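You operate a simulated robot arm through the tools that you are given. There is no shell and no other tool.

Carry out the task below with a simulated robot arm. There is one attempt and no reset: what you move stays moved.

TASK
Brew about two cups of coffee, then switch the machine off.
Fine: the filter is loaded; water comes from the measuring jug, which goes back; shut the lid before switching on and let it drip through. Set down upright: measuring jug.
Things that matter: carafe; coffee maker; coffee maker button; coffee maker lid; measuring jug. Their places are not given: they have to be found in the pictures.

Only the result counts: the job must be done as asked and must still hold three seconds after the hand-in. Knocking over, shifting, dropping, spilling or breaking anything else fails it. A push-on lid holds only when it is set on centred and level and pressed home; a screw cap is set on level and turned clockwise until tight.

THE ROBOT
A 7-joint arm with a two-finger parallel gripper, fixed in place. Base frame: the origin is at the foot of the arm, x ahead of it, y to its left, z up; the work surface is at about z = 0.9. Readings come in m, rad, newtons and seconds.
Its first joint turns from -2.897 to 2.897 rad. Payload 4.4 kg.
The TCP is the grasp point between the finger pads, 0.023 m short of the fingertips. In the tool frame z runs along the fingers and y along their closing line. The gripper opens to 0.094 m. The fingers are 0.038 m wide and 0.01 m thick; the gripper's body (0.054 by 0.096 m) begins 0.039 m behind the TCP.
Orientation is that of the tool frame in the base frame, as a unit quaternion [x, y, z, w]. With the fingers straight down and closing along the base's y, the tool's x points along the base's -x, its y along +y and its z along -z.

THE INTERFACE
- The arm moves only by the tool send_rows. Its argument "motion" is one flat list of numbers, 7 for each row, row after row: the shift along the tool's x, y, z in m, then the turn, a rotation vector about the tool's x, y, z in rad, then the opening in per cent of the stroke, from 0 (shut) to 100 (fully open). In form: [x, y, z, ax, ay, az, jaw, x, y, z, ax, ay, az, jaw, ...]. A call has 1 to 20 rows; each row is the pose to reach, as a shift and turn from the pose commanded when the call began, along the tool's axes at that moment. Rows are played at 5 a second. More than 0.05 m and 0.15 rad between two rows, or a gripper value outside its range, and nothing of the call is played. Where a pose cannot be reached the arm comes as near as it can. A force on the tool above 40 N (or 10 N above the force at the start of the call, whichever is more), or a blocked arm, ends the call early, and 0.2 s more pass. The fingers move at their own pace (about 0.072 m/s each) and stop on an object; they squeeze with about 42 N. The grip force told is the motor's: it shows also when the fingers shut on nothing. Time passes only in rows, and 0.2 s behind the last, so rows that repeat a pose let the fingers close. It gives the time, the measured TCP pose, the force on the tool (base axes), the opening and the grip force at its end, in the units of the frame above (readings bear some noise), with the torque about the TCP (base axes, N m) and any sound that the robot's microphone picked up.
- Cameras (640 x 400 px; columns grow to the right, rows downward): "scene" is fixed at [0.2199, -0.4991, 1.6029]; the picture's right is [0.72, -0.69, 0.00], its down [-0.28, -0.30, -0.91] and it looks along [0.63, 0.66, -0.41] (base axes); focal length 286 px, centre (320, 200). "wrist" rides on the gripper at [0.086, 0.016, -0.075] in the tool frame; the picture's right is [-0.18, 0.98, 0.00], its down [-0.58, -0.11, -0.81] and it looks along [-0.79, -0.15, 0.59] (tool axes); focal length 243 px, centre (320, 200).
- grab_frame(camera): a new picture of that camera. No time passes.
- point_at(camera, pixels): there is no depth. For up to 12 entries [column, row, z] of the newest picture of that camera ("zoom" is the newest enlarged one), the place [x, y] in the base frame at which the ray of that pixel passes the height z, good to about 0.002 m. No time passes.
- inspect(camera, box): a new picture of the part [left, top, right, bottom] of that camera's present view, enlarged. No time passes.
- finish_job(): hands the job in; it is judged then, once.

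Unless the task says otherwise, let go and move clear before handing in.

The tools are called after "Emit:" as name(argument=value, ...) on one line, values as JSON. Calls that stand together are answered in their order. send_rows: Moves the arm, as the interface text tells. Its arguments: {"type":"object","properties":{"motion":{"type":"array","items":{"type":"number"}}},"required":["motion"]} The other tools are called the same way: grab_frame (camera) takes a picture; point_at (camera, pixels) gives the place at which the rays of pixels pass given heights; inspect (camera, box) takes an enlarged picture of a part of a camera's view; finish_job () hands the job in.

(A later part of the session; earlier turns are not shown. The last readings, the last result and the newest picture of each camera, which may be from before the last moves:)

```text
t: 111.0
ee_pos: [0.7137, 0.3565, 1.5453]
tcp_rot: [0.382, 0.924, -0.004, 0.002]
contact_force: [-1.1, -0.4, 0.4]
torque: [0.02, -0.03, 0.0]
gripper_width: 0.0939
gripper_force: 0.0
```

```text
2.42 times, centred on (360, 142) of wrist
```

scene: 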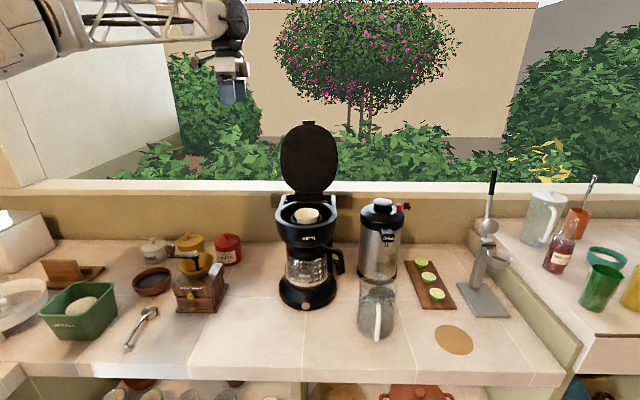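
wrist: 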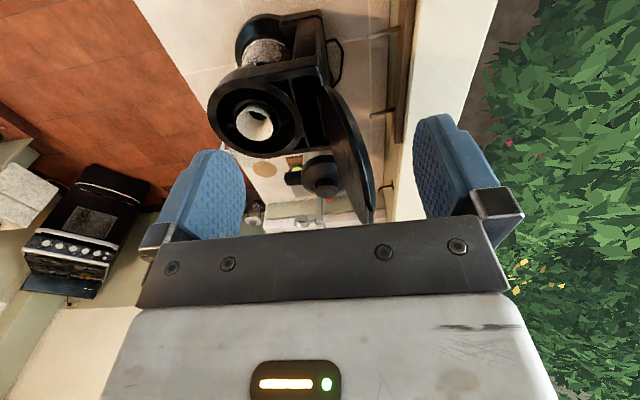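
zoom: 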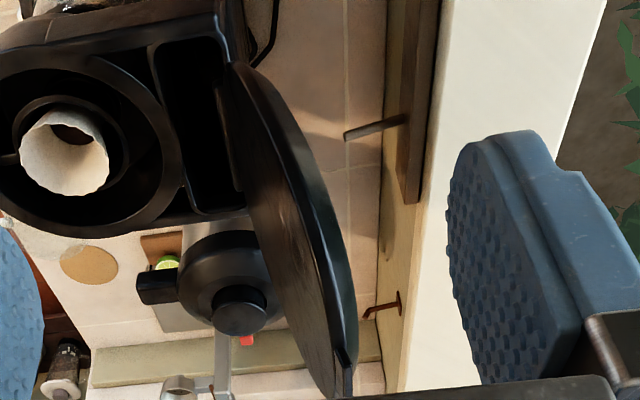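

The tab is at about axial 0.788, z 1.447, so the lid leans about 17° back with a tab-tip radius of about 0.24 m. I'll position the open fingers above the tab.

Emit:
send_rows(motion=[-0.0393, 0.0056, 0, 0, 0, 0, 80, -0.0786, 0.0113, 0, 0, 0, 0, 70, -0.1178, 0.0169, 0, 0, 0, 0, 60, -0.1571, 0.0226, 0, 0, 0, 0, 60, -0.1964, 0.0282, 0, 0, 0, 0, 60])

Emit:
grab_frame(camera="wrist")

Emit:
inspect(camera="scene", box=[250, 70, 370, 210])

```text
t: 112.2
ee_pos: [0.8719, 0.2387, 1.5435]
tcp_rot: [0.382, 0.924, -0.003, 0.001]
contact_force: [-0.5, 0.6, 1.6]
torque: [0.02, -0.01, -0.01]
gripper_width: 0.0566
gripper_force: 0.0
```

```text
taken
```

wrist: 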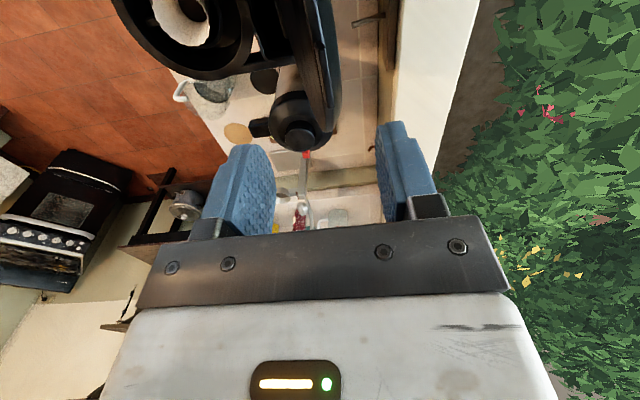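

```text
2.86 times, centred on (310, 140) of scene
```

zoom: 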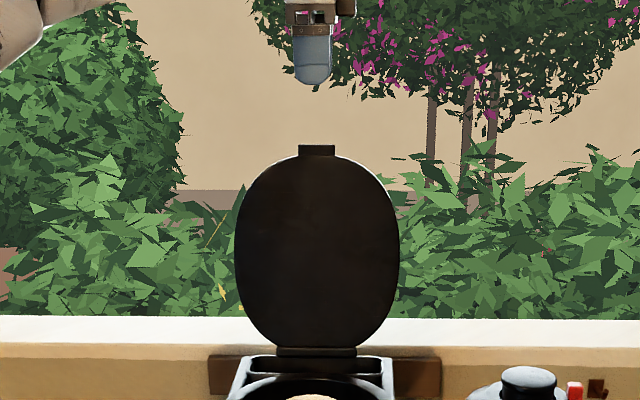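

The gripper is right above the tab and the pose is reachable. I'll descend so the fingers straddle the tab, then narrow the gap loosely.

Emit:
send_rows(motion=[0, 0, 0.03, 0, 0, 0, 60, 0, 0, 0.06, 0, 0, 0, 60, 0, 0, 0.075, 0, 0, 0, 60, 0, 0, 0.0855, 0, 0, 0, 60])

Emit:
grab_frame(camera="wrist")

Emit:
inspect(camera="wrist", box=[200, 20, 440, 230])

Emit:
inspect(camera="scene", box=[250, 70, 370, 210])

```text
t: 113.2
ee_pos: [0.8725, 0.2372, 1.4593]
tcp_rot: [0.382, 0.924, -0.004, 0.001]
contact_force: [-1.5, 0.3, 0.1]
torque: [-0.01, 0.01, 0.0]
gripper_width: 0.0564
gripper_force: 0.0
```

```text
taken
```

wrist: 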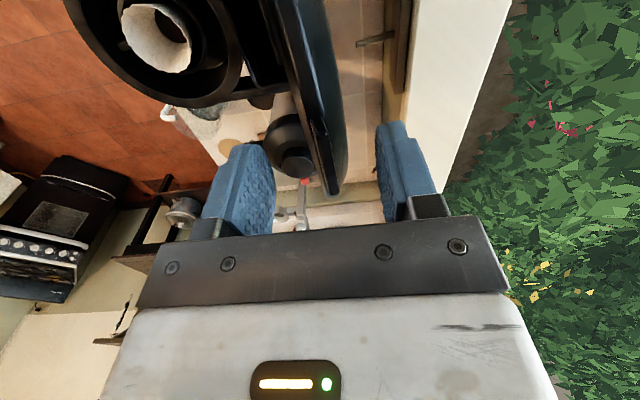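

```text
1.90 times, centred on (320, 125) of wrist
```

zoom: 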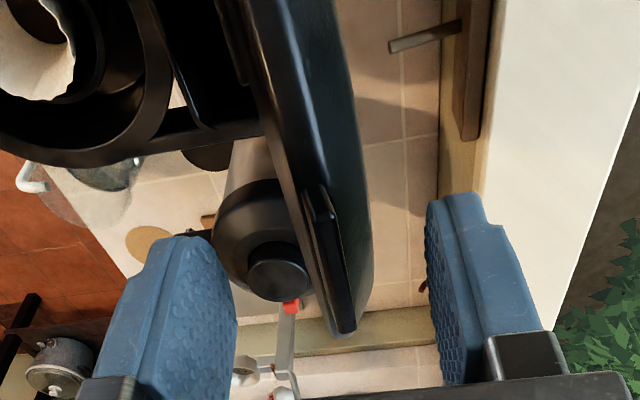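

```text
2.86 times, centred on (310, 140) of scene
```

zoom: 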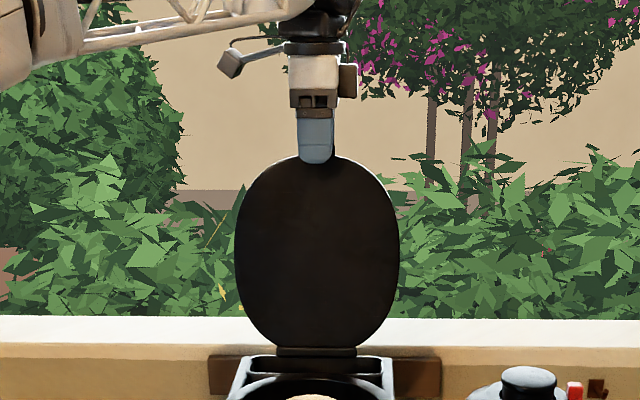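

The tab sits between the fingers, with its end at wrist-zoom (345,330). I'll narrow the gap to 30% and swing the lid forward along its arc, following past vertical.

Emit:
send_rows(motion=[0, 0, 0, 0, 0, 0, 45, 0, 0, 0, 0, 0, 0, 30, 0, 0, 0, 0, 0, 0, 30, 0, -0.0122, -0.0028, 0, 0, 0, 30, 0, -0.0244, -0.0056, 0, 0, 0, 30, 0, -0.0353, -0.007, 0, 0, 0, 30, 0, -0.0462, -0.0084, 0, 0, 0, 30, 0, -0.0572, -0.0089, 0, 0, 0, 30, 0, -0.0681, -0.0094, 0, 0, 0, 30])

Emit:
inspect(camera="wrist", box=[200, 20, 440, 230])

Emit:
inspect(camera="scene", box=[250, 100, 370, 240])

```text
t: 115.2
ee_pos: [0.8253, 0.1891, 1.4699]
tcp_rot: [0.382, 0.924, -0.005, 0.001]
contact_force: [1.0, -0.1, -1.0]
torque: [-0.03, 0.05, 0.0]
gripper_width: 0.0283
gripper_force: 0.0
```

```text
1.90 times, centred on (320, 125) of wrist
```

zoom: 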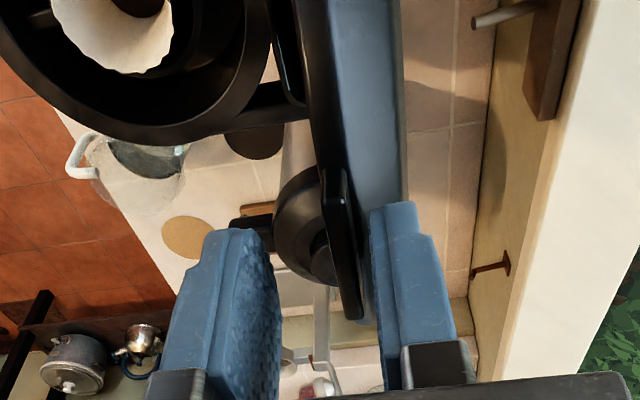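

```text
2.86 times, centred on (310, 170) of scene
```

zoom: 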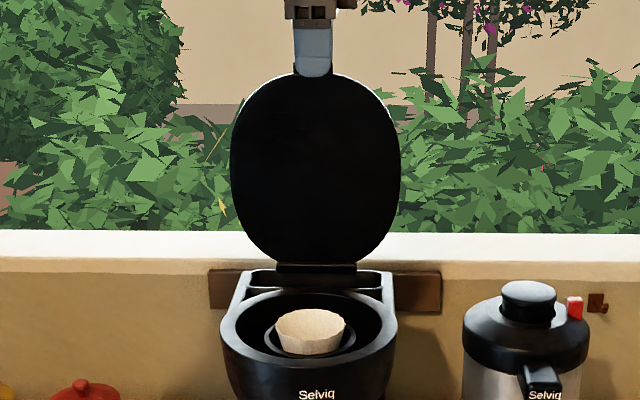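

The lid follows with almost no force, and the machine hasn't moved. I'll continue forward to about 50° from closed, with the tool tilting along.

Emit:
send_rows(motion=[0, -0.0219, 0.001, -0.0873, 0, 0, 30, 0, -0.0437, 0.0038, -0.1745, 0, 0, 30, 0, -0.0651, 0.0086, -0.2618, 0, 0, 30, 0, -0.0861, 0.0152, -0.3491, 0, 0, 30, 0, -0.1064, 0.0236, -0.4363, 0, 0, 30, 0, -0.1259, 0.0337, -0.5236, 0, 0, 30, 0, -0.1444, 0.0455, -0.6109, 0, 0, 30, 0, -0.1618, 0.0589, -0.6981, 0, 0, 30])

Emit:
inspect(camera="wrist", box=[200, 20, 440, 230])

Emit:
inspect(camera="scene", box=[250, 100, 370, 240])

```text
t: 117.0
ee_pos: [0.711, 0.0716, 1.4114]
tcp_rot: [0.358, 0.869, 0.314, 0.132]
contact_force: [-0.4, -0.6, -0.1]
torque: [-0.01, 0.03, 0.0]
gripper_width: 0.0282
gripper_force: 0.8
```

```text
1.90 times, centred on (320, 125) of wrist
```

zoom: 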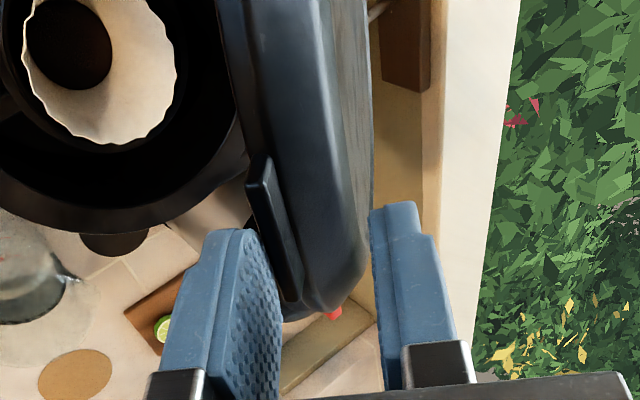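

```text
2.86 times, centred on (310, 170) of scene
```

zoom: 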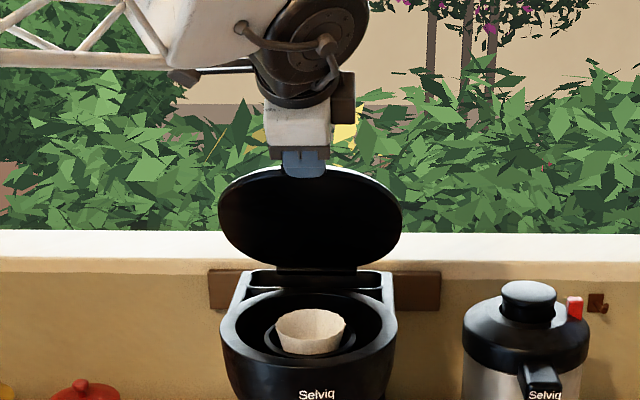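

The lid rests on the lower finger, with good overlap on the tab. I'll lower it further along the arc to about 10° from closed.

Emit:
send_rows(motion=[0, -0.0219, 0.001, -0.0873, 0, 0, 30, 0, -0.0437, 0.0038, -0.1745, 0, 0, 30, 0, -0.0651, 0.0086, -0.2618, 0, 0, 30, 0, -0.0861, 0.0152, -0.3491, 0, 0, 30, 0, -0.1064, 0.0236, -0.4363, 0, 0, 30, 0, -0.1259, 0.0337, -0.5236, 0, 0, 30, 0, -0.1444, 0.0455, -0.6109, 0, 0, 30, 0, -0.1618, 0.0589, -0.6981, 0, 0, 30])

Emit:
inspect(camera="wrist", box=[200, 20, 440, 230])

Emit:
inspect(camera="scene", box=[250, 140, 370, 260])

```text
t: 118.8
ee_pos: [0.6485, 0.0117, 1.2638]
tcp_rot: [0.291, 0.711, 0.591, 0.246]
contact_force: [-0.3, 0.6, 0.1]
torque: [-0.05, 0.02, -0.01]
gripper_width: 0.0282
gripper_force: 0.2
```

```text
1.90 times, centred on (320, 125) of wrist
```

zoom: 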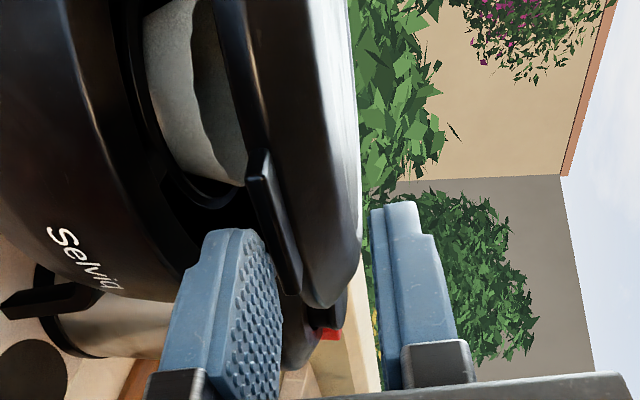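

```text
3.33 times, centred on (310, 200) of scene
```

zoom: 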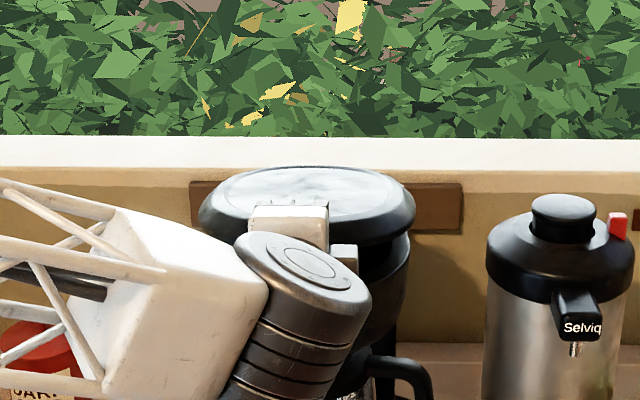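

The lid is about 10° from closed on the lower finger. I'll lower it the rest of the way, then withdraw the fingers straight back.

Emit:
send_rows(motion=[0, -0.011, 0, -0.0436, 0, 0, 30, 0, -0.0219, -0.001, -0.0873, 0, 0, 30, 0, -0.0328, -0.001, -0.1309, 0, 0, 30, 0, -0.0437, 0, -0.1745, 0, 0, 30, 0, -0.0487, 0, -0.1745, 0, 0, 30, 0, -0.0487, 0, -0.1745, 0, 0, 30])

Emit:
inspect(camera="wrist", box=[200, 20, 440, 230])

Emit:
inspect(camera="scene", box=[250, 160, 370, 260])

```text
t: 120.2
ee_pos: [0.6431, 0.0047, 1.2146]
tcp_rot: [0.27, 0.656, 0.651, 0.27]
contact_force: [0.5, 0.3, -0.1]
torque: [0.03, 0.02, 0.03]
gripper_width: 0.0287
gripper_force: 0.0
```

```text
1.90 times, centred on (320, 125) of wrist
```

zoom: 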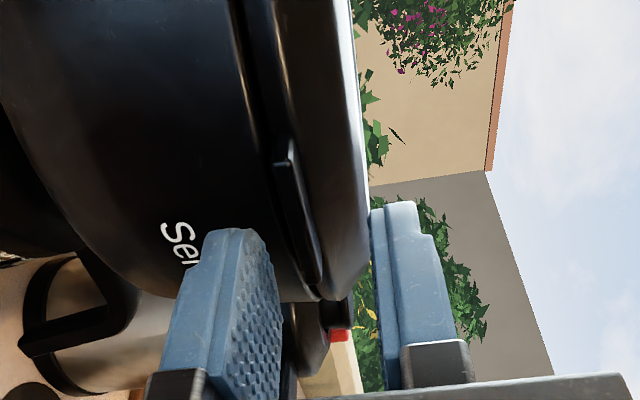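

```text
4.00 times, centred on (310, 210) of scene
```

zoom: 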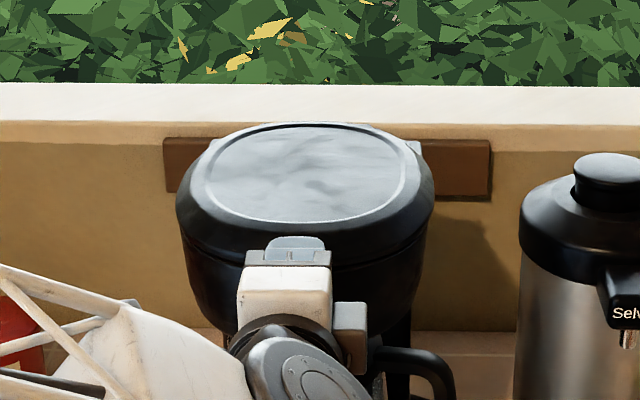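

The lid looks closed and resting on the body. I'll withdraw the fingers and check the seam.

Emit:
send_rows(motion=[0, 0, -0.03, 0, 0, 0, 30, 0, 0, -0.07, 0, 0, 0, 40, 0, 0, -0.11, 0, 0, 0, 50, 0, 0.03, -0.15, 0, 0, 0, 60])

Emit:
inspect(camera="wrist", box=[200, 0, 440, 200])

Emit:
grab_frame(camera="wrist")

Emit:
inspect(camera="scene", box=[262, 182, 346, 236])

```text
t: 121.2
ee_pos: [0.5401, -0.1035, 1.2456]
tcp_rot: [0.27, 0.656, 0.651, 0.271]
contact_force: [0.3, -0.3, 0.4]
torque: [0.0, 0.01, 0.0]
gripper_width: 0.0565
gripper_force: 0.0
```

```text
2.00 times, centred on (320, 100) of wrist
```

zoom: 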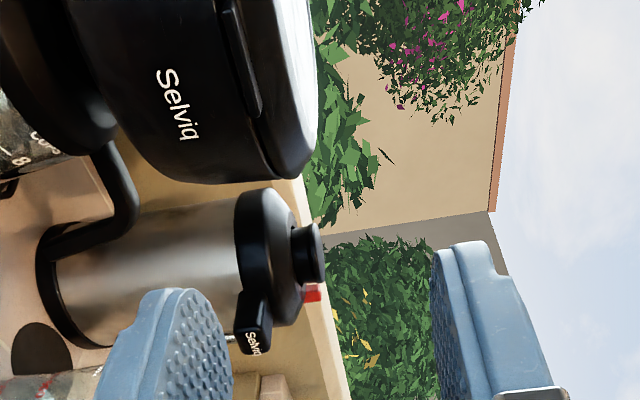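

```text
taken
```

wrist: 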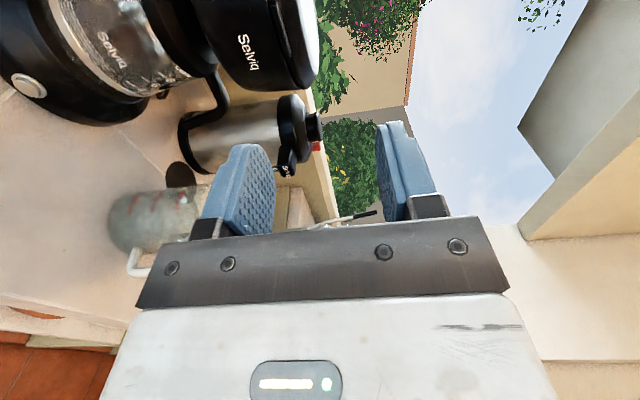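

```text
7.41 times, centred on (304, 209) of scene
```

zoom: 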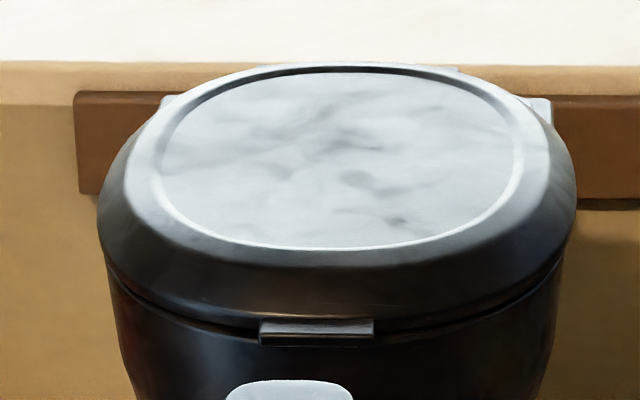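

The lid's seam and tab look just as they did when closed at the start. I'll turn the tool down and press gently on the lid's front to make sure it's home.

Emit:
send_rows(motion=[0, 0.01, 0, 0.131, 0, 0, 30, 0, 0.02, 0, 0.262, 0, 0, 0, 0, 0.03, 0, 0.393, 0, 0, 0, 0, 0.04, 0, 0.524, 0, 0, 0, 0, 0.05, 0, 0.654, 0, 0, 0, 0, 0.06, 0, 0.785, 0, 0, 0, 0, 0.07, 0, 0.916, 0, 0, 0, 0, 0.08, 0, 1.047, 0, 0, 0, 0, 0.09, 0, 1.178, 0, 0, 0, 0, 0.1, 0, 1.309, 0, 0, 0, 0, 0.105, 0, 1.44, 0, 0, 0, 0, 0.11, 0, 1.571, 0, 0, 0])

Emit:
point_at(camera="scene", pixels=[[304, 215, 1.24], [304, 212, 1.235], [307, 191, 1.235]])

```text
t: 123.8
ee_pos: [0.5374, -0.1016, 1.3569]
tcp_rot: [0.381, 0.924, -0.006, 0.001]
contact_force: [0.2, -0.1, 0.7]
torque: [0.01, -0.03, -0.01]
gripper_width: 0.0001
gripper_force: 42.1
```

```text
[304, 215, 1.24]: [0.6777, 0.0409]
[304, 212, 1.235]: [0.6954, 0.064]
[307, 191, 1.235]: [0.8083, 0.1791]
```

The arm points down with closed fingers. I'll move over the lid's front area and descend carefully until contact.

Emit:
send_rows(motion=[0.0005, 0.04, 0, 0, 0, 0, 0, 0.001, 0.08, 0, 0, 0, 0, 0, 0.0015, 0.12, 0, 0, 0, 0, 0, 0.002, 0.16, 0, 0, 0, 0, 0, 0.0025, 0.2, 0, 0, 0, 0, 0, 0.003, 0.237, 0, 0, 0, 0, 0, 0.003, 0.237, 0.04, 0, 0, 0, 0, 0.003, 0.237, 0.075, 0, 0, 0, 0, 0.003, 0.237, 0.082, 0, 0, 0, 0, 0.003, 0.237, 0.086, 0, 0, 0, 0])

Emit:
inspect(camera="scene", box=[250, 150, 370, 250])

```text
t: 126.0
ee_pos: [0.7049, 0.0669, 1.2692]
tcp_rot: [0.381, 0.924, -0.004, 0.001]
contact_force: [-0.1, -0.6, 0.6]
torque: [0.01, 0.0, -0.03]
gripper_width: 0.0
gripper_force: 41.7
```

```text
4.00 times, centred on (310, 200) of scene
```

zoom: 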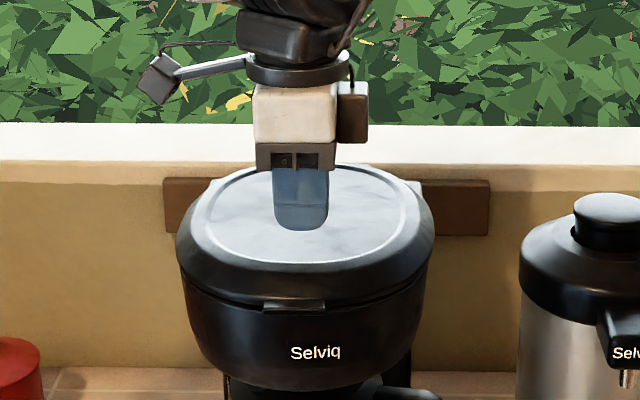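

Just above the lid, no contact yet. I'll press down in small steps.

Emit:
send_rows(motion=[0, 0, 0.003, 0, 0, 0, 0, 0, 0, 0.006, 0, 0, 0, 0])

Emit:
send_rows(motion=[0, 0, 0.002, 0, 0, 0, 0, 0, 0, 0.004, 0, 0, 0, 0])

```text
t: 126.6
ee_pos: [0.7033, 0.0677, 1.2639]
tcp_rot: [0.383, 0.924, -0.004, 0.001]
contact_force: [-0.4, 0.0, -0.6]
torque: [0.01, -0.02, 0.0]
gripper_width: 0.0001
gripper_force: 41.5
```

```text
t: 127.2
ee_pos: [0.7032, 0.0665, 1.2579]
tcp_rot: [0.382, 0.924, -0.004, 0.001]
contact_force: [-0.7, 0.2, -0.3]
torque: [-0.01, 0.0, 0.0]
gripper_width: 0.0
gripper_force: 41.9
```

Emit:
send_rows(motion=[0, 0, 0.002, 0, 0, 0, 0, 0, 0, 0.004, 0, 0, 0, 0])

Emit:
inspect(camera="scene", box=[270, 180, 340, 240])

```text
t: 127.8
ee_pos: [0.7029, 0.0661, 1.2547]
tcp_rot: [0.382, 0.924, -0.004, 0.001]
contact_force: [-0.9, -0.7, 0.0]
torque: [-0.02, 0.0, -0.03]
gripper_width: 0.0
gripper_force: 42.1
```

```text
6.67 times, centred on (305, 210) of scene
```

zoom: 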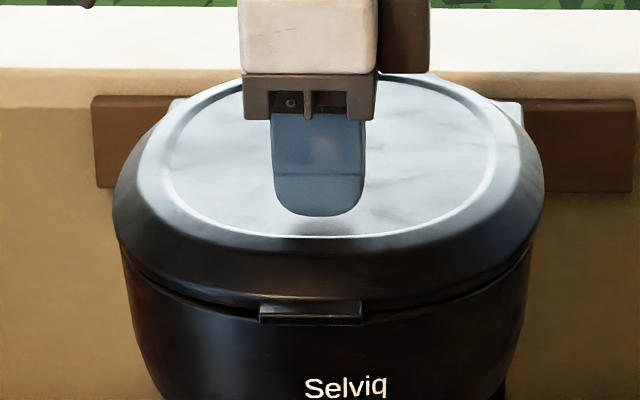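

Emit:
send_rows(motion=[0, 0, 0.002, 0, 0, 0, 0, 0, 0, 0.004, 0, 0, 0, 0])

Emit:
send_rows(motion=[0, 0, 0.0015, 0, 0, 0, 0, 0, 0, 0.003, 0, 0, 0, 0])

```text
t: 128.4
ee_pos: [0.7036, 0.0677, 1.2514]
tcp_rot: [0.382, 0.924, -0.005, 0.002]
contact_force: [0.1, 3.0, 9.0]
torque: [0.23, 0.13, -0.08]
gripper_width: 0.0002
gripper_force: 42.1
```

```text
t: 129.1
ee_pos: [0.7039, 0.067, 1.2509]
tcp_rot: [0.382, 0.924, -0.003, 0.004]
contact_force: [-3.3, -3.9, 11.5]
torque: [0.09, 0.22, 0.05]
gripper_width: 0.0
gripper_force: 41.5
stopped in row 2: the force on the tool passed its limit at 42 N (the readings are from after the stop); the commanded pose is now the measured one
```

The lid is firmly home: a stiff stop at about 42 N, with the tips at z≈1.228. Next is the button. I'll triangulate it from the last wrist picture, where it's near (28,88), and the scene view.

Emit:
point_at(camera="wrist", pixels=[[28, 88, 0.92], [28, 88, 0.93], [28, 88, 0.94]])

Emit:
send_rows(motion=[0, 0, -0.03, 0, 0, 0, 0, 0, 0, -0.07, 0, 0, 0, 0, 0, -0.03, -0.1, 0, 0, 0, 0, 0, -0.07, -0.1, 0, 0, 0, 0, 0, -0.11, -0.1, 0, 0, 0, 0, 0, -0.15, -0.1, 0, 0, 0, 0, 0, -0.19, -0.1, 0, 0, 0, 0, 0, -0.22, -0.1, 0, 0, 0, 0])

Emit:
inspect(camera="scene", box=[285, 285, 330, 320])

Emit:
inspect(camera="scene", box=[262, 182, 346, 236])

```text
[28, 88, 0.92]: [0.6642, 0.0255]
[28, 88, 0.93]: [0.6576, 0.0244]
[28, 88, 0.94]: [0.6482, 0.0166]
```

```text
t: 130.9
ee_pos: [0.5484, -0.0886, 1.3523]
tcp_rot: [0.382, 0.924, -0.003, 0.003]
contact_force: [0.6, 0.7, -0.4]
torque: [0.01, 0.03, 0.02]
gripper_width: 0.0001
gripper_force: 41.7
```

```text
11.43 times, centred on (308, 302) of scene
```

zoom: 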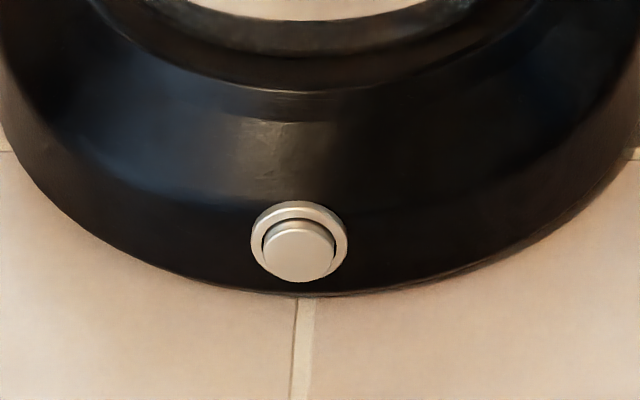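

```text
7.41 times, centred on (304, 209) of scene
```

zoom: 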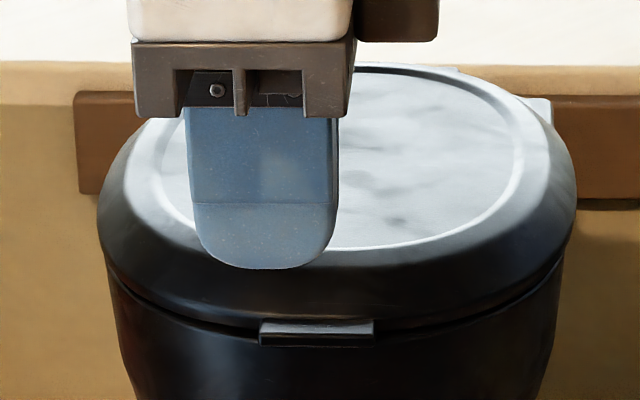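

The button cap is about 22 mm wide, at (0.6577, 0.0238, 0.931), and faces almost horizontally outwards. I'll tilt the closed fingers 45° and come down in front of it.

Emit:
send_rows(motion=[0, 0.0031, 0.0375, -0.098, 0, 0, 0, 0, 0.0063, 0.075, -0.196, 0, 0, 0, 0, 0.0094, 0.1125, -0.2945, 0, 0, 0, 0, 0.0125, 0.15, -0.3927, 0, 0, 0, 0, 0.0156, 0.1875, -0.4909, 0, 0, 0, 0, 0.0188, 0.225, -0.589, 0, 0, 0, 0, 0.0219, 0.2625, -0.6872, 0, 0, 0, 0, 0.025, 0.3, -0.7854, 0, 0, 0])

Emit:
grab_frame(camera="wrist")

Emit:
grab_frame(camera="scene")

```text
t: 132.7
ee_pos: [0.5673, -0.0709, 1.0509]
tcp_rot: [0.351, 0.855, 0.351, 0.15]
contact_force: [0.1, -0.3, 0.0]
torque: [0.01, 0.01, 0.0]
gripper_width: 0.0
gripper_force: 41.7
```

```text
taken
```

wrist: 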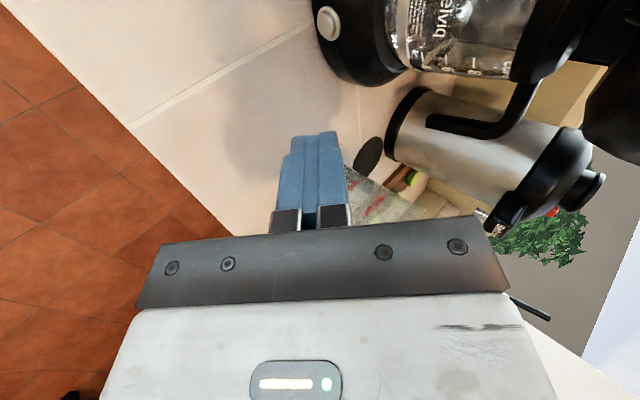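

```text
taken
```

scene: 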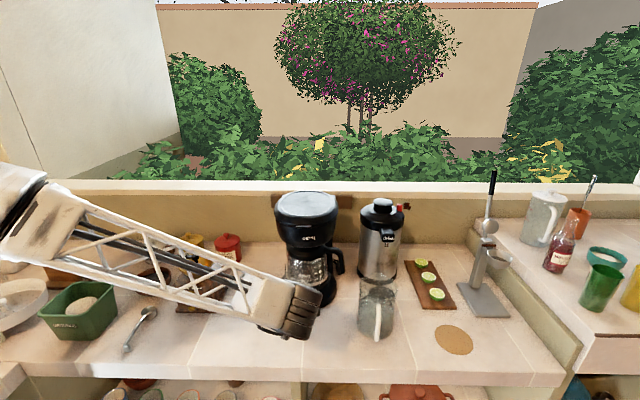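

The wrist view shows the button at (328,22). One more triangulation from this viewpoint before pressing.

Emit:
inspect(camera="wrist", box=[290, 0, 370, 60])

Emit:
point_at(camera="wrist", pixels=[[328, 22, 0.92], [328, 22, 0.93], [328, 22, 0.935], [328, 22, 0.94]])

```text
6.67 times, centred on (330, 30) of wrist
```

zoom: 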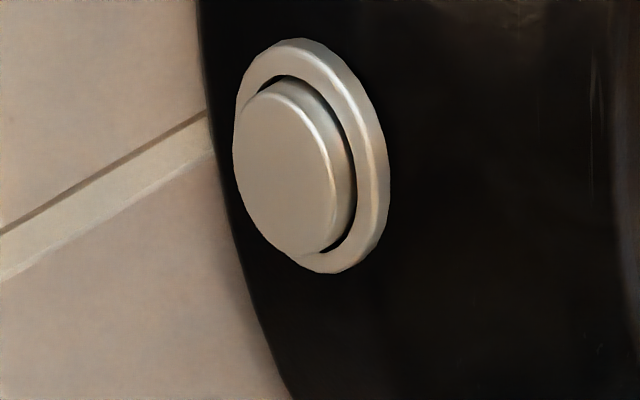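

```text
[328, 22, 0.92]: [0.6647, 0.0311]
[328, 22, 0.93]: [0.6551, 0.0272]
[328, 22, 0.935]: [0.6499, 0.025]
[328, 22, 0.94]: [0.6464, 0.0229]
```

Emit:
grab_frame(camera="wrist")

Emit:
point_at(camera="wrist", pixels=[[324.5, 27, 0.92], [324.5, 27, 0.925], [324.5, 27, 0.93], [324.5, 27, 0.935]])

Emit:
point_at(camera="scene", pixels=[[306.1, 306.4, 0.92], [306.1, 306.4, 0.925], [306.1, 306.4, 0.93], [306.1, 306.4, 0.935]])

```text
taken
```

wrist: 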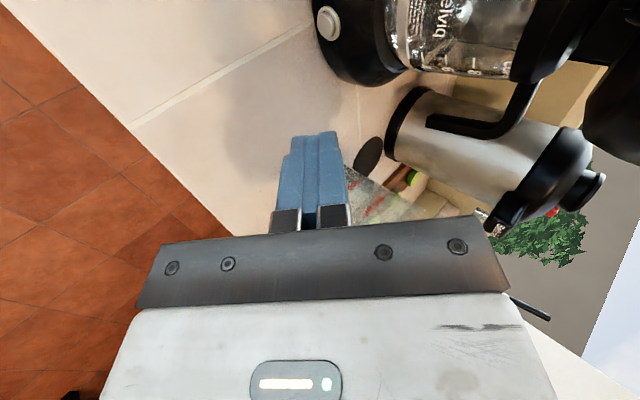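

```text
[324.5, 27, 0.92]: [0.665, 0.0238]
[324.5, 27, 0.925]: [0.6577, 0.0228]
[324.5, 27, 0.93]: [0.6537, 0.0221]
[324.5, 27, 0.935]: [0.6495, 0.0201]
```

```text
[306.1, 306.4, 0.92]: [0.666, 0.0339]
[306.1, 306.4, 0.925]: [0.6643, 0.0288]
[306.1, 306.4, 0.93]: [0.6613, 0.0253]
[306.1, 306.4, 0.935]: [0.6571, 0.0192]
```

The cap face is at about axial 0.475, z 0.935, lateral -0.448. I'll move the fingertips to about 2 cm in front of it.

Emit:
send_rows(motion=[0.0008, -0.0044, 0.0306, 0, 0, 0, 0, 0.0016, -0.0088, 0.0612, 0, 0, 0, 0, 0.0024, -0.0131, 0.0917, 0, 0, 0, 0, 0.0032, -0.0175, 0.1223, 0, 0, 0, 0])

Emit:
inspect(camera="wrist", box=[240, 0, 400, 230])

Emit:
inspect(camera="scene", box=[265, 260, 345, 330])

```text
t: 133.7
ee_pos: [0.62, -0.0188, 0.9537]
tcp_rot: [0.351, 0.855, 0.351, 0.149]
contact_force: [-0.1, 0.5, -0.1]
torque: [0.02, 0.02, -0.03]
gripper_width: 0.0
gripper_force: 42.0
```

```text
1.74 times, centred on (320, 115) of wrist
```

zoom: 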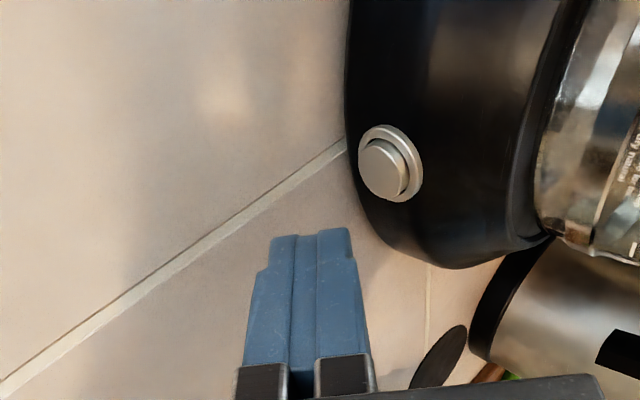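

```text
5.71 times, centred on (305, 295) of scene
```

zoom: 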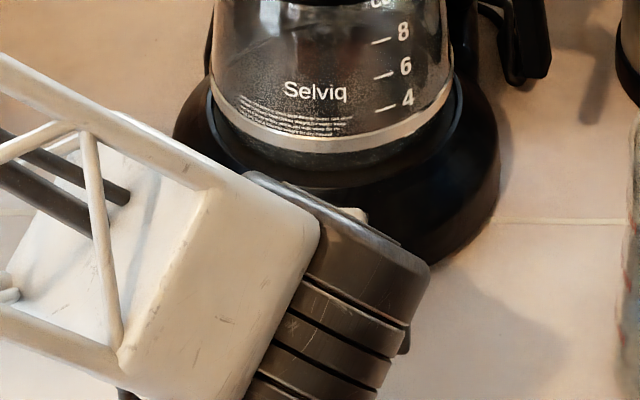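

The button is at zoom (385,168), ahead of the fingertips, and matches the estimate. I'll approach to within a few millimetres, then press in small steps while watching the force and sound.

Emit:
send_rows(motion=[0.0015, 0.0048, 0.0125, 0, 0, 0, 0, 0.003, 0.0095, 0.025, 0, 0, 0, 0])

Emit:
inspect(camera="wrist", box=[240, 0, 400, 230])

Emit:
send_rows(motion=[0, 0.0008, 0.0021, 0, 0, 0, 0, 0, 0.0016, 0.0042, 0, 0, 0, 0])

```text
t: 134.3
ee_pos: [0.6332, -0.0, 0.941]
tcp_rot: [0.352, 0.855, 0.351, 0.149]
contact_force: [0.0, -0.5, 0.6]
torque: [0.0, 0.0, 0.03]
gripper_width: 0.0001
gripper_force: 42.0
```

```text
1.74 times, centred on (320, 115) of wrist
```

zoom: 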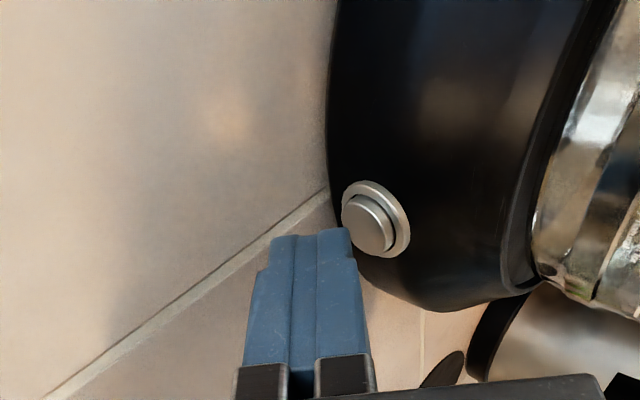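

```text
t: 134.9
ee_pos: [0.6362, 0.0034, 0.9398]
tcp_rot: [0.352, 0.855, 0.352, 0.149]
contact_force: [1.0, -0.3, -0.2]
torque: [-0.02, -0.01, 0.0]
gripper_width: 0.0
gripper_force: 41.8
```

The fingertip is just short of the cap. I'll press on in 2 mm steps.

Emit:
send_rows(motion=[0, 0.0009, 0.0018, 0, 0, 0, 0, 0, 0.0018, 0.0036, 0, 0, 0, 0])

Emit:
inspect(camera="wrist", box=[280, 60, 380, 180])

```text
t: 135.5
ee_pos: [0.637, 0.0063, 0.9371]
tcp_rot: [0.352, 0.855, 0.35, 0.149]
contact_force: [-0.3, -0.3, -0.3]
torque: [0.03, -0.01, 0.01]
gripper_width: 0.0
gripper_force: 41.4
```

```text
3.33 times, centred on (330, 120) of wrist
```

zoom: 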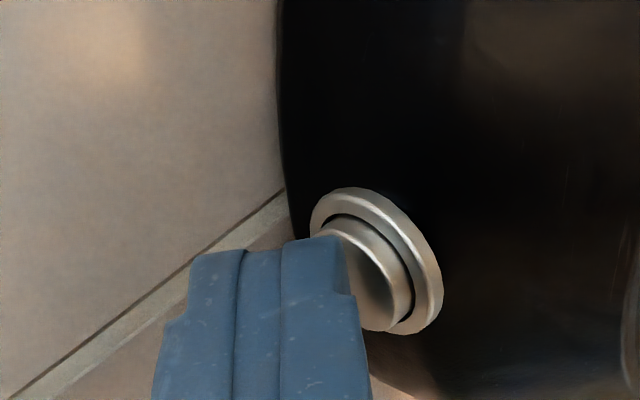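

Emit:
send_rows(motion=[0, 0.001, 0.0014, 0, 0, 0, 0, 0, 0.002, 0.0028, 0, 0, 0, 0])

Emit:
send_rows(motion=[0, 0.001, 0.0014, 0, 0, 0, 0, 0, 0.002, 0.0028, 0, 0, 0, 0])

Emit:
inspect(camera="wrist", box=[280, 60, 380, 180])

```text
t: 136.1
ee_pos: [0.6393, 0.0083, 0.9377]
tcp_rot: [0.352, 0.855, 0.351, 0.15]
contact_force: [0.0, -0.8, 0.1]
torque: [0.0, 0.02, -0.02]
gripper_width: 0.0
gripper_force: 42.5
```

```text
t: 136.7
ee_pos: [0.6419, 0.01, 0.9368]
tcp_rot: [0.351, 0.855, 0.351, 0.149]
contact_force: [-3.8, -3.5, 0.2]
torque: [-0.06, 0.01, -0.02]
gripper_width: 0.0001
gripper_force: 42.3
heard: click
```

```text
3.33 times, centred on (330, 120) of wrist
```

zoom: 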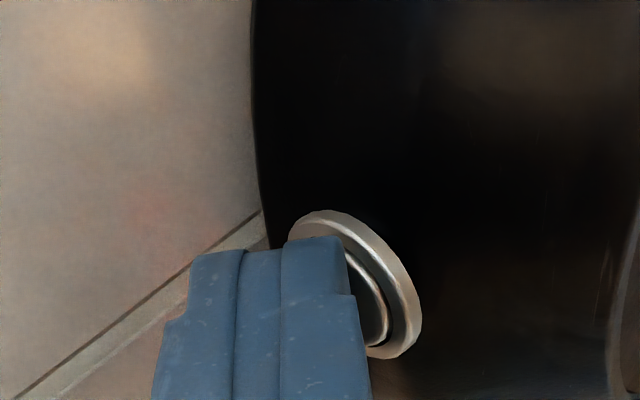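

A click was heard with a light press (about 5 N), and there's now a faint red glow at zoom (155,210). I'll back straight off and look.

Emit:
send_rows(motion=[0, -0.004, -0.006, 0, 0, 0, 0, 0, -0.01, -0.02, 0, 0, 0, 0, 0, -0.015, -0.05, 0, 0, 0, 0, 0, -0.015, -0.09, 0, 0, 0, 0])

Emit:
grab_frame(camera="wrist")

Emit:
inspect(camera="wrist", box=[300, 0, 640, 200])

Emit:
inspect(camera="scene", box=[255, 180, 355, 325])

```text
t: 137.7
ee_pos: [0.5904, -0.0421, 0.9899]
tcp_rot: [0.352, 0.855, 0.35, 0.149]
contact_force: [-1.3, 0.1, 0.1]
torque: [0.02, 0.02, 0.01]
gripper_width: 0.0
gripper_force: 41.9
```

```text
taken
```

wrist: 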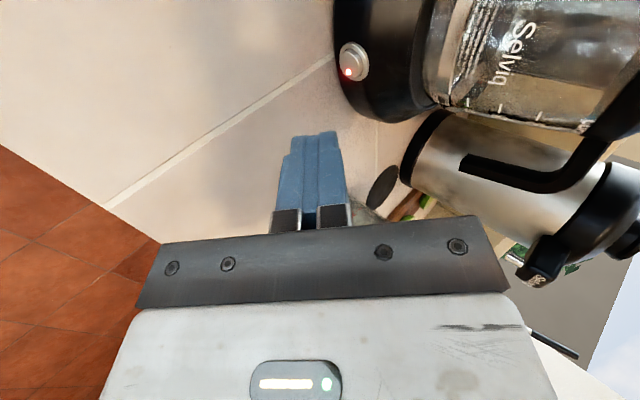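

```text
1.88 times, centred on (470, 100) of wrist
```

zoom: 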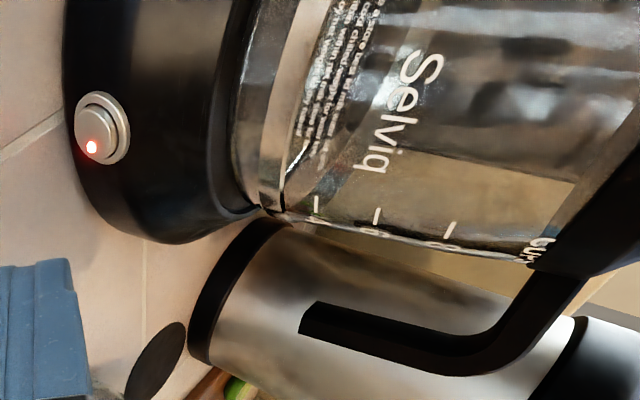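

```text
2.76 times, centred on (305, 252) of scene
```

zoom: 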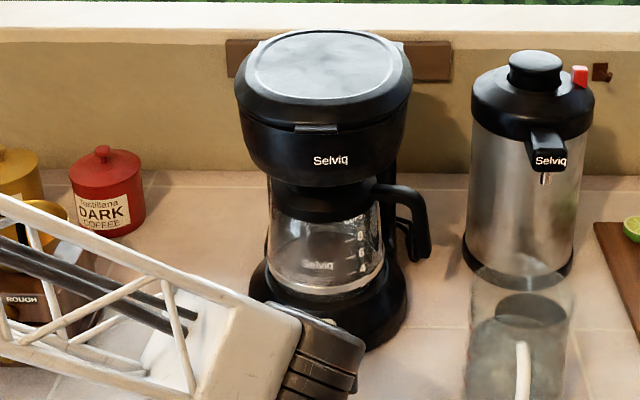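

The button's red LED is lit at wrist-zoom (92,147), so the machine is on. I'll wait here while it brews and watch the carafe.

Emit:
send_rows(motion=[0, 0, 0, 0, 0, 0, 0, 0, 0, 0, 0, 0, 0, 0, 0, 0, 0, 0, 0, 0, 0, 0, 0, 0, 0, 0, 0, 0, 0, 0, 0, 0, 0, 0, 0, 0, 0, 0, 0, 0, 0, 0, 0, 0, 0, 0, 0, 0, 0, 0, 0, 0, 0, 0, 0, 0, 0, 0, 0, 0, 0, 0, 0, 0, 0, 0, 0, 0, 0, 0, 0, 0, 0, 0, 0, 0, 0, 0, 0, 0, 0, 0, 0, 0, 0, 0, 0, 0, 0, 0, 0, 0, 0, 0, 0, 0, 0, 0, 0, 0, 0, 0, 0, 0, 0, 0, 0, 0, 0, 0, 0, 0, 0, 0, 0, 0, 0, 0, 0, 0, 0, 0, 0, 0, 0, 0, 0, 0, 0, 0, 0, 0, 0, 0, 0, 0, 0, 0, 0, 0])

Emit:
send_rows(motion=[0, 0, 0, 0, 0, 0, 0, 0, 0, 0, 0, 0, 0, 0, 0, 0, 0, 0, 0, 0, 0, 0, 0, 0, 0, 0, 0, 0, 0, 0, 0, 0, 0, 0, 0, 0, 0, 0, 0, 0, 0, 0, 0, 0, 0, 0, 0, 0, 0, 0, 0, 0, 0, 0, 0, 0, 0, 0, 0, 0, 0, 0, 0, 0, 0, 0, 0, 0, 0, 0, 0, 0, 0, 0, 0, 0, 0, 0, 0, 0, 0, 0, 0, 0, 0, 0, 0, 0, 0, 0, 0, 0, 0, 0, 0, 0, 0, 0, 0, 0, 0, 0, 0, 0, 0, 0, 0, 0, 0, 0, 0, 0, 0, 0, 0, 0, 0, 0, 0, 0, 0, 0, 0, 0, 0, 0, 0, 0, 0, 0, 0, 0, 0, 0, 0, 0, 0, 0, 0, 0])

Emit:
inspect(camera="wrist", box=[300, 0, 640, 200])

Emit:
inspect(camera="scene", box=[270, 235, 350, 315])

```text
t: 141.9
ee_pos: [0.59, -0.0413, 0.9905]
tcp_rot: [0.352, 0.855, 0.351, 0.149]
contact_force: [0.4, 0.8, -0.3]
torque: [0.0, -0.01, 0.02]
gripper_width: 0.0003
gripper_force: 42.1
```

```text
t: 146.1
ee_pos: [0.5902, -0.0409, 0.9896]
tcp_rot: [0.352, 0.855, 0.35, 0.149]
contact_force: [-0.3, 0.0, 0.4]
torque: [0.03, 0.01, -0.02]
gripper_width: 0.0
gripper_force: 42.2
```

```text
1.88 times, centred on (470, 100) of wrist
```

zoom: 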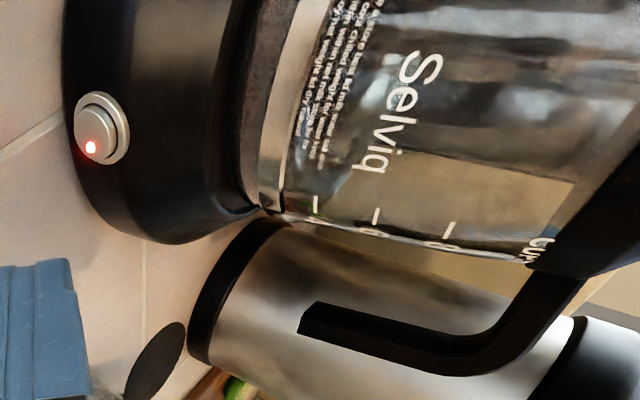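

```text
5.00 times, centred on (310, 275) of scene
```

zoom: 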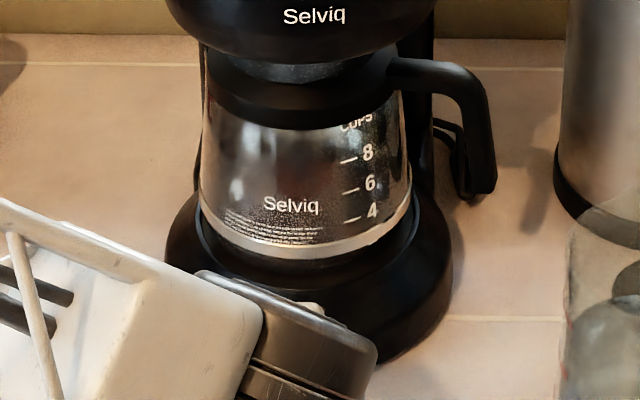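

No visible coffee yet after 8 s. I'll keep waiting.

Emit:
send_rows(motion=[0, 0, 0, 0, 0, 0, 0, 0, 0, 0, 0, 0, 0, 0, 0, 0, 0, 0, 0, 0, 0, 0, 0, 0, 0, 0, 0, 0, 0, 0, 0, 0, 0, 0, 0, 0, 0, 0, 0, 0, 0, 0, 0, 0, 0, 0, 0, 0, 0, 0, 0, 0, 0, 0, 0, 0, 0, 0, 0, 0, 0, 0, 0, 0, 0, 0, 0, 0, 0, 0, 0, 0, 0, 0, 0, 0, 0, 0, 0, 0, 0, 0, 0, 0, 0, 0, 0, 0, 0, 0, 0, 0, 0, 0, 0, 0, 0, 0, 0, 0, 0, 0, 0, 0, 0, 0, 0, 0, 0, 0, 0, 0, 0, 0, 0, 0, 0, 0, 0, 0, 0, 0, 0, 0, 0, 0, 0, 0, 0, 0, 0, 0, 0, 0, 0, 0, 0, 0, 0, 0])

Emit:
send_rows(motion=[0, 0, 0, 0, 0, 0, 0, 0, 0, 0, 0, 0, 0, 0, 0, 0, 0, 0, 0, 0, 0, 0, 0, 0, 0, 0, 0, 0, 0, 0, 0, 0, 0, 0, 0, 0, 0, 0, 0, 0, 0, 0, 0, 0, 0, 0, 0, 0, 0, 0, 0, 0, 0, 0, 0, 0, 0, 0, 0, 0, 0, 0, 0, 0, 0, 0, 0, 0, 0, 0, 0, 0, 0, 0, 0, 0, 0, 0, 0, 0, 0, 0, 0, 0, 0, 0, 0, 0, 0, 0, 0, 0, 0, 0, 0, 0, 0, 0, 0, 0, 0, 0, 0, 0, 0, 0, 0, 0, 0, 0, 0, 0, 0, 0, 0, 0, 0, 0, 0, 0, 0, 0, 0, 0, 0, 0, 0, 0, 0, 0, 0, 0, 0, 0, 0, 0, 0, 0, 0, 0])

Emit:
send_rows(motion=[0, 0, 0, 0, 0, 0, 0, 0, 0, 0, 0, 0, 0, 0, 0, 0, 0, 0, 0, 0, 0, 0, 0, 0, 0, 0, 0, 0, 0, 0, 0, 0, 0, 0, 0, 0, 0, 0, 0, 0, 0, 0, 0, 0, 0, 0, 0, 0, 0, 0, 0, 0, 0, 0, 0, 0, 0, 0, 0, 0, 0, 0, 0, 0, 0, 0, 0, 0, 0, 0, 0, 0, 0, 0, 0, 0, 0, 0, 0, 0, 0, 0, 0, 0, 0, 0, 0, 0, 0, 0, 0, 0, 0, 0, 0, 0, 0, 0, 0, 0, 0, 0, 0, 0, 0, 0, 0, 0, 0, 0, 0, 0, 0, 0, 0, 0, 0, 0, 0, 0, 0, 0, 0, 0, 0, 0, 0, 0, 0, 0, 0, 0, 0, 0, 0, 0, 0, 0, 0, 0])

Emit:
inspect(camera="wrist", box=[300, 0, 640, 200])

Emit:
inspect(camera="scene", box=[270, 235, 350, 315])

```text
t: 150.3
ee_pos: [0.5894, -0.0408, 0.9913]
tcp_rot: [0.351, 0.855, 0.351, 0.149]
contact_force: [0.7, -0.1, 0.1]
torque: [0.01, 0.0, 0.01]
gripper_width: 0.0003
gripper_force: 42.2
```

```text
t: 154.5
ee_pos: [0.5903, -0.0411, 0.99]
tcp_rot: [0.351, 0.855, 0.352, 0.15]
contact_force: [-0.5, -0.8, -0.6]
torque: [-0.02, -0.02, 0.0]
gripper_width: 0.0
gripper_force: 41.6
```

```text
t: 158.7
ee_pos: [0.5902, -0.0405, 0.9898]
tcp_rot: [0.352, 0.855, 0.351, 0.149]
contact_force: [0.2, -0.5, -0.4]
torque: [-0.02, 0.01, 0.02]
gripper_width: 0.0
gripper_force: 41.9
```

```text
1.88 times, centred on (470, 100) of wrist
```

zoom: 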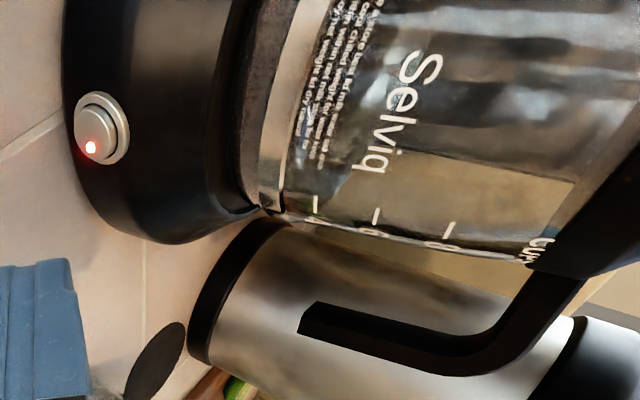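

```text
5.00 times, centred on (310, 275) of scene
```

zoom: 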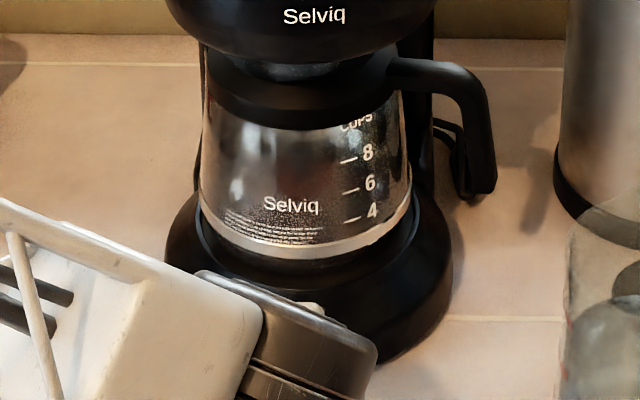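

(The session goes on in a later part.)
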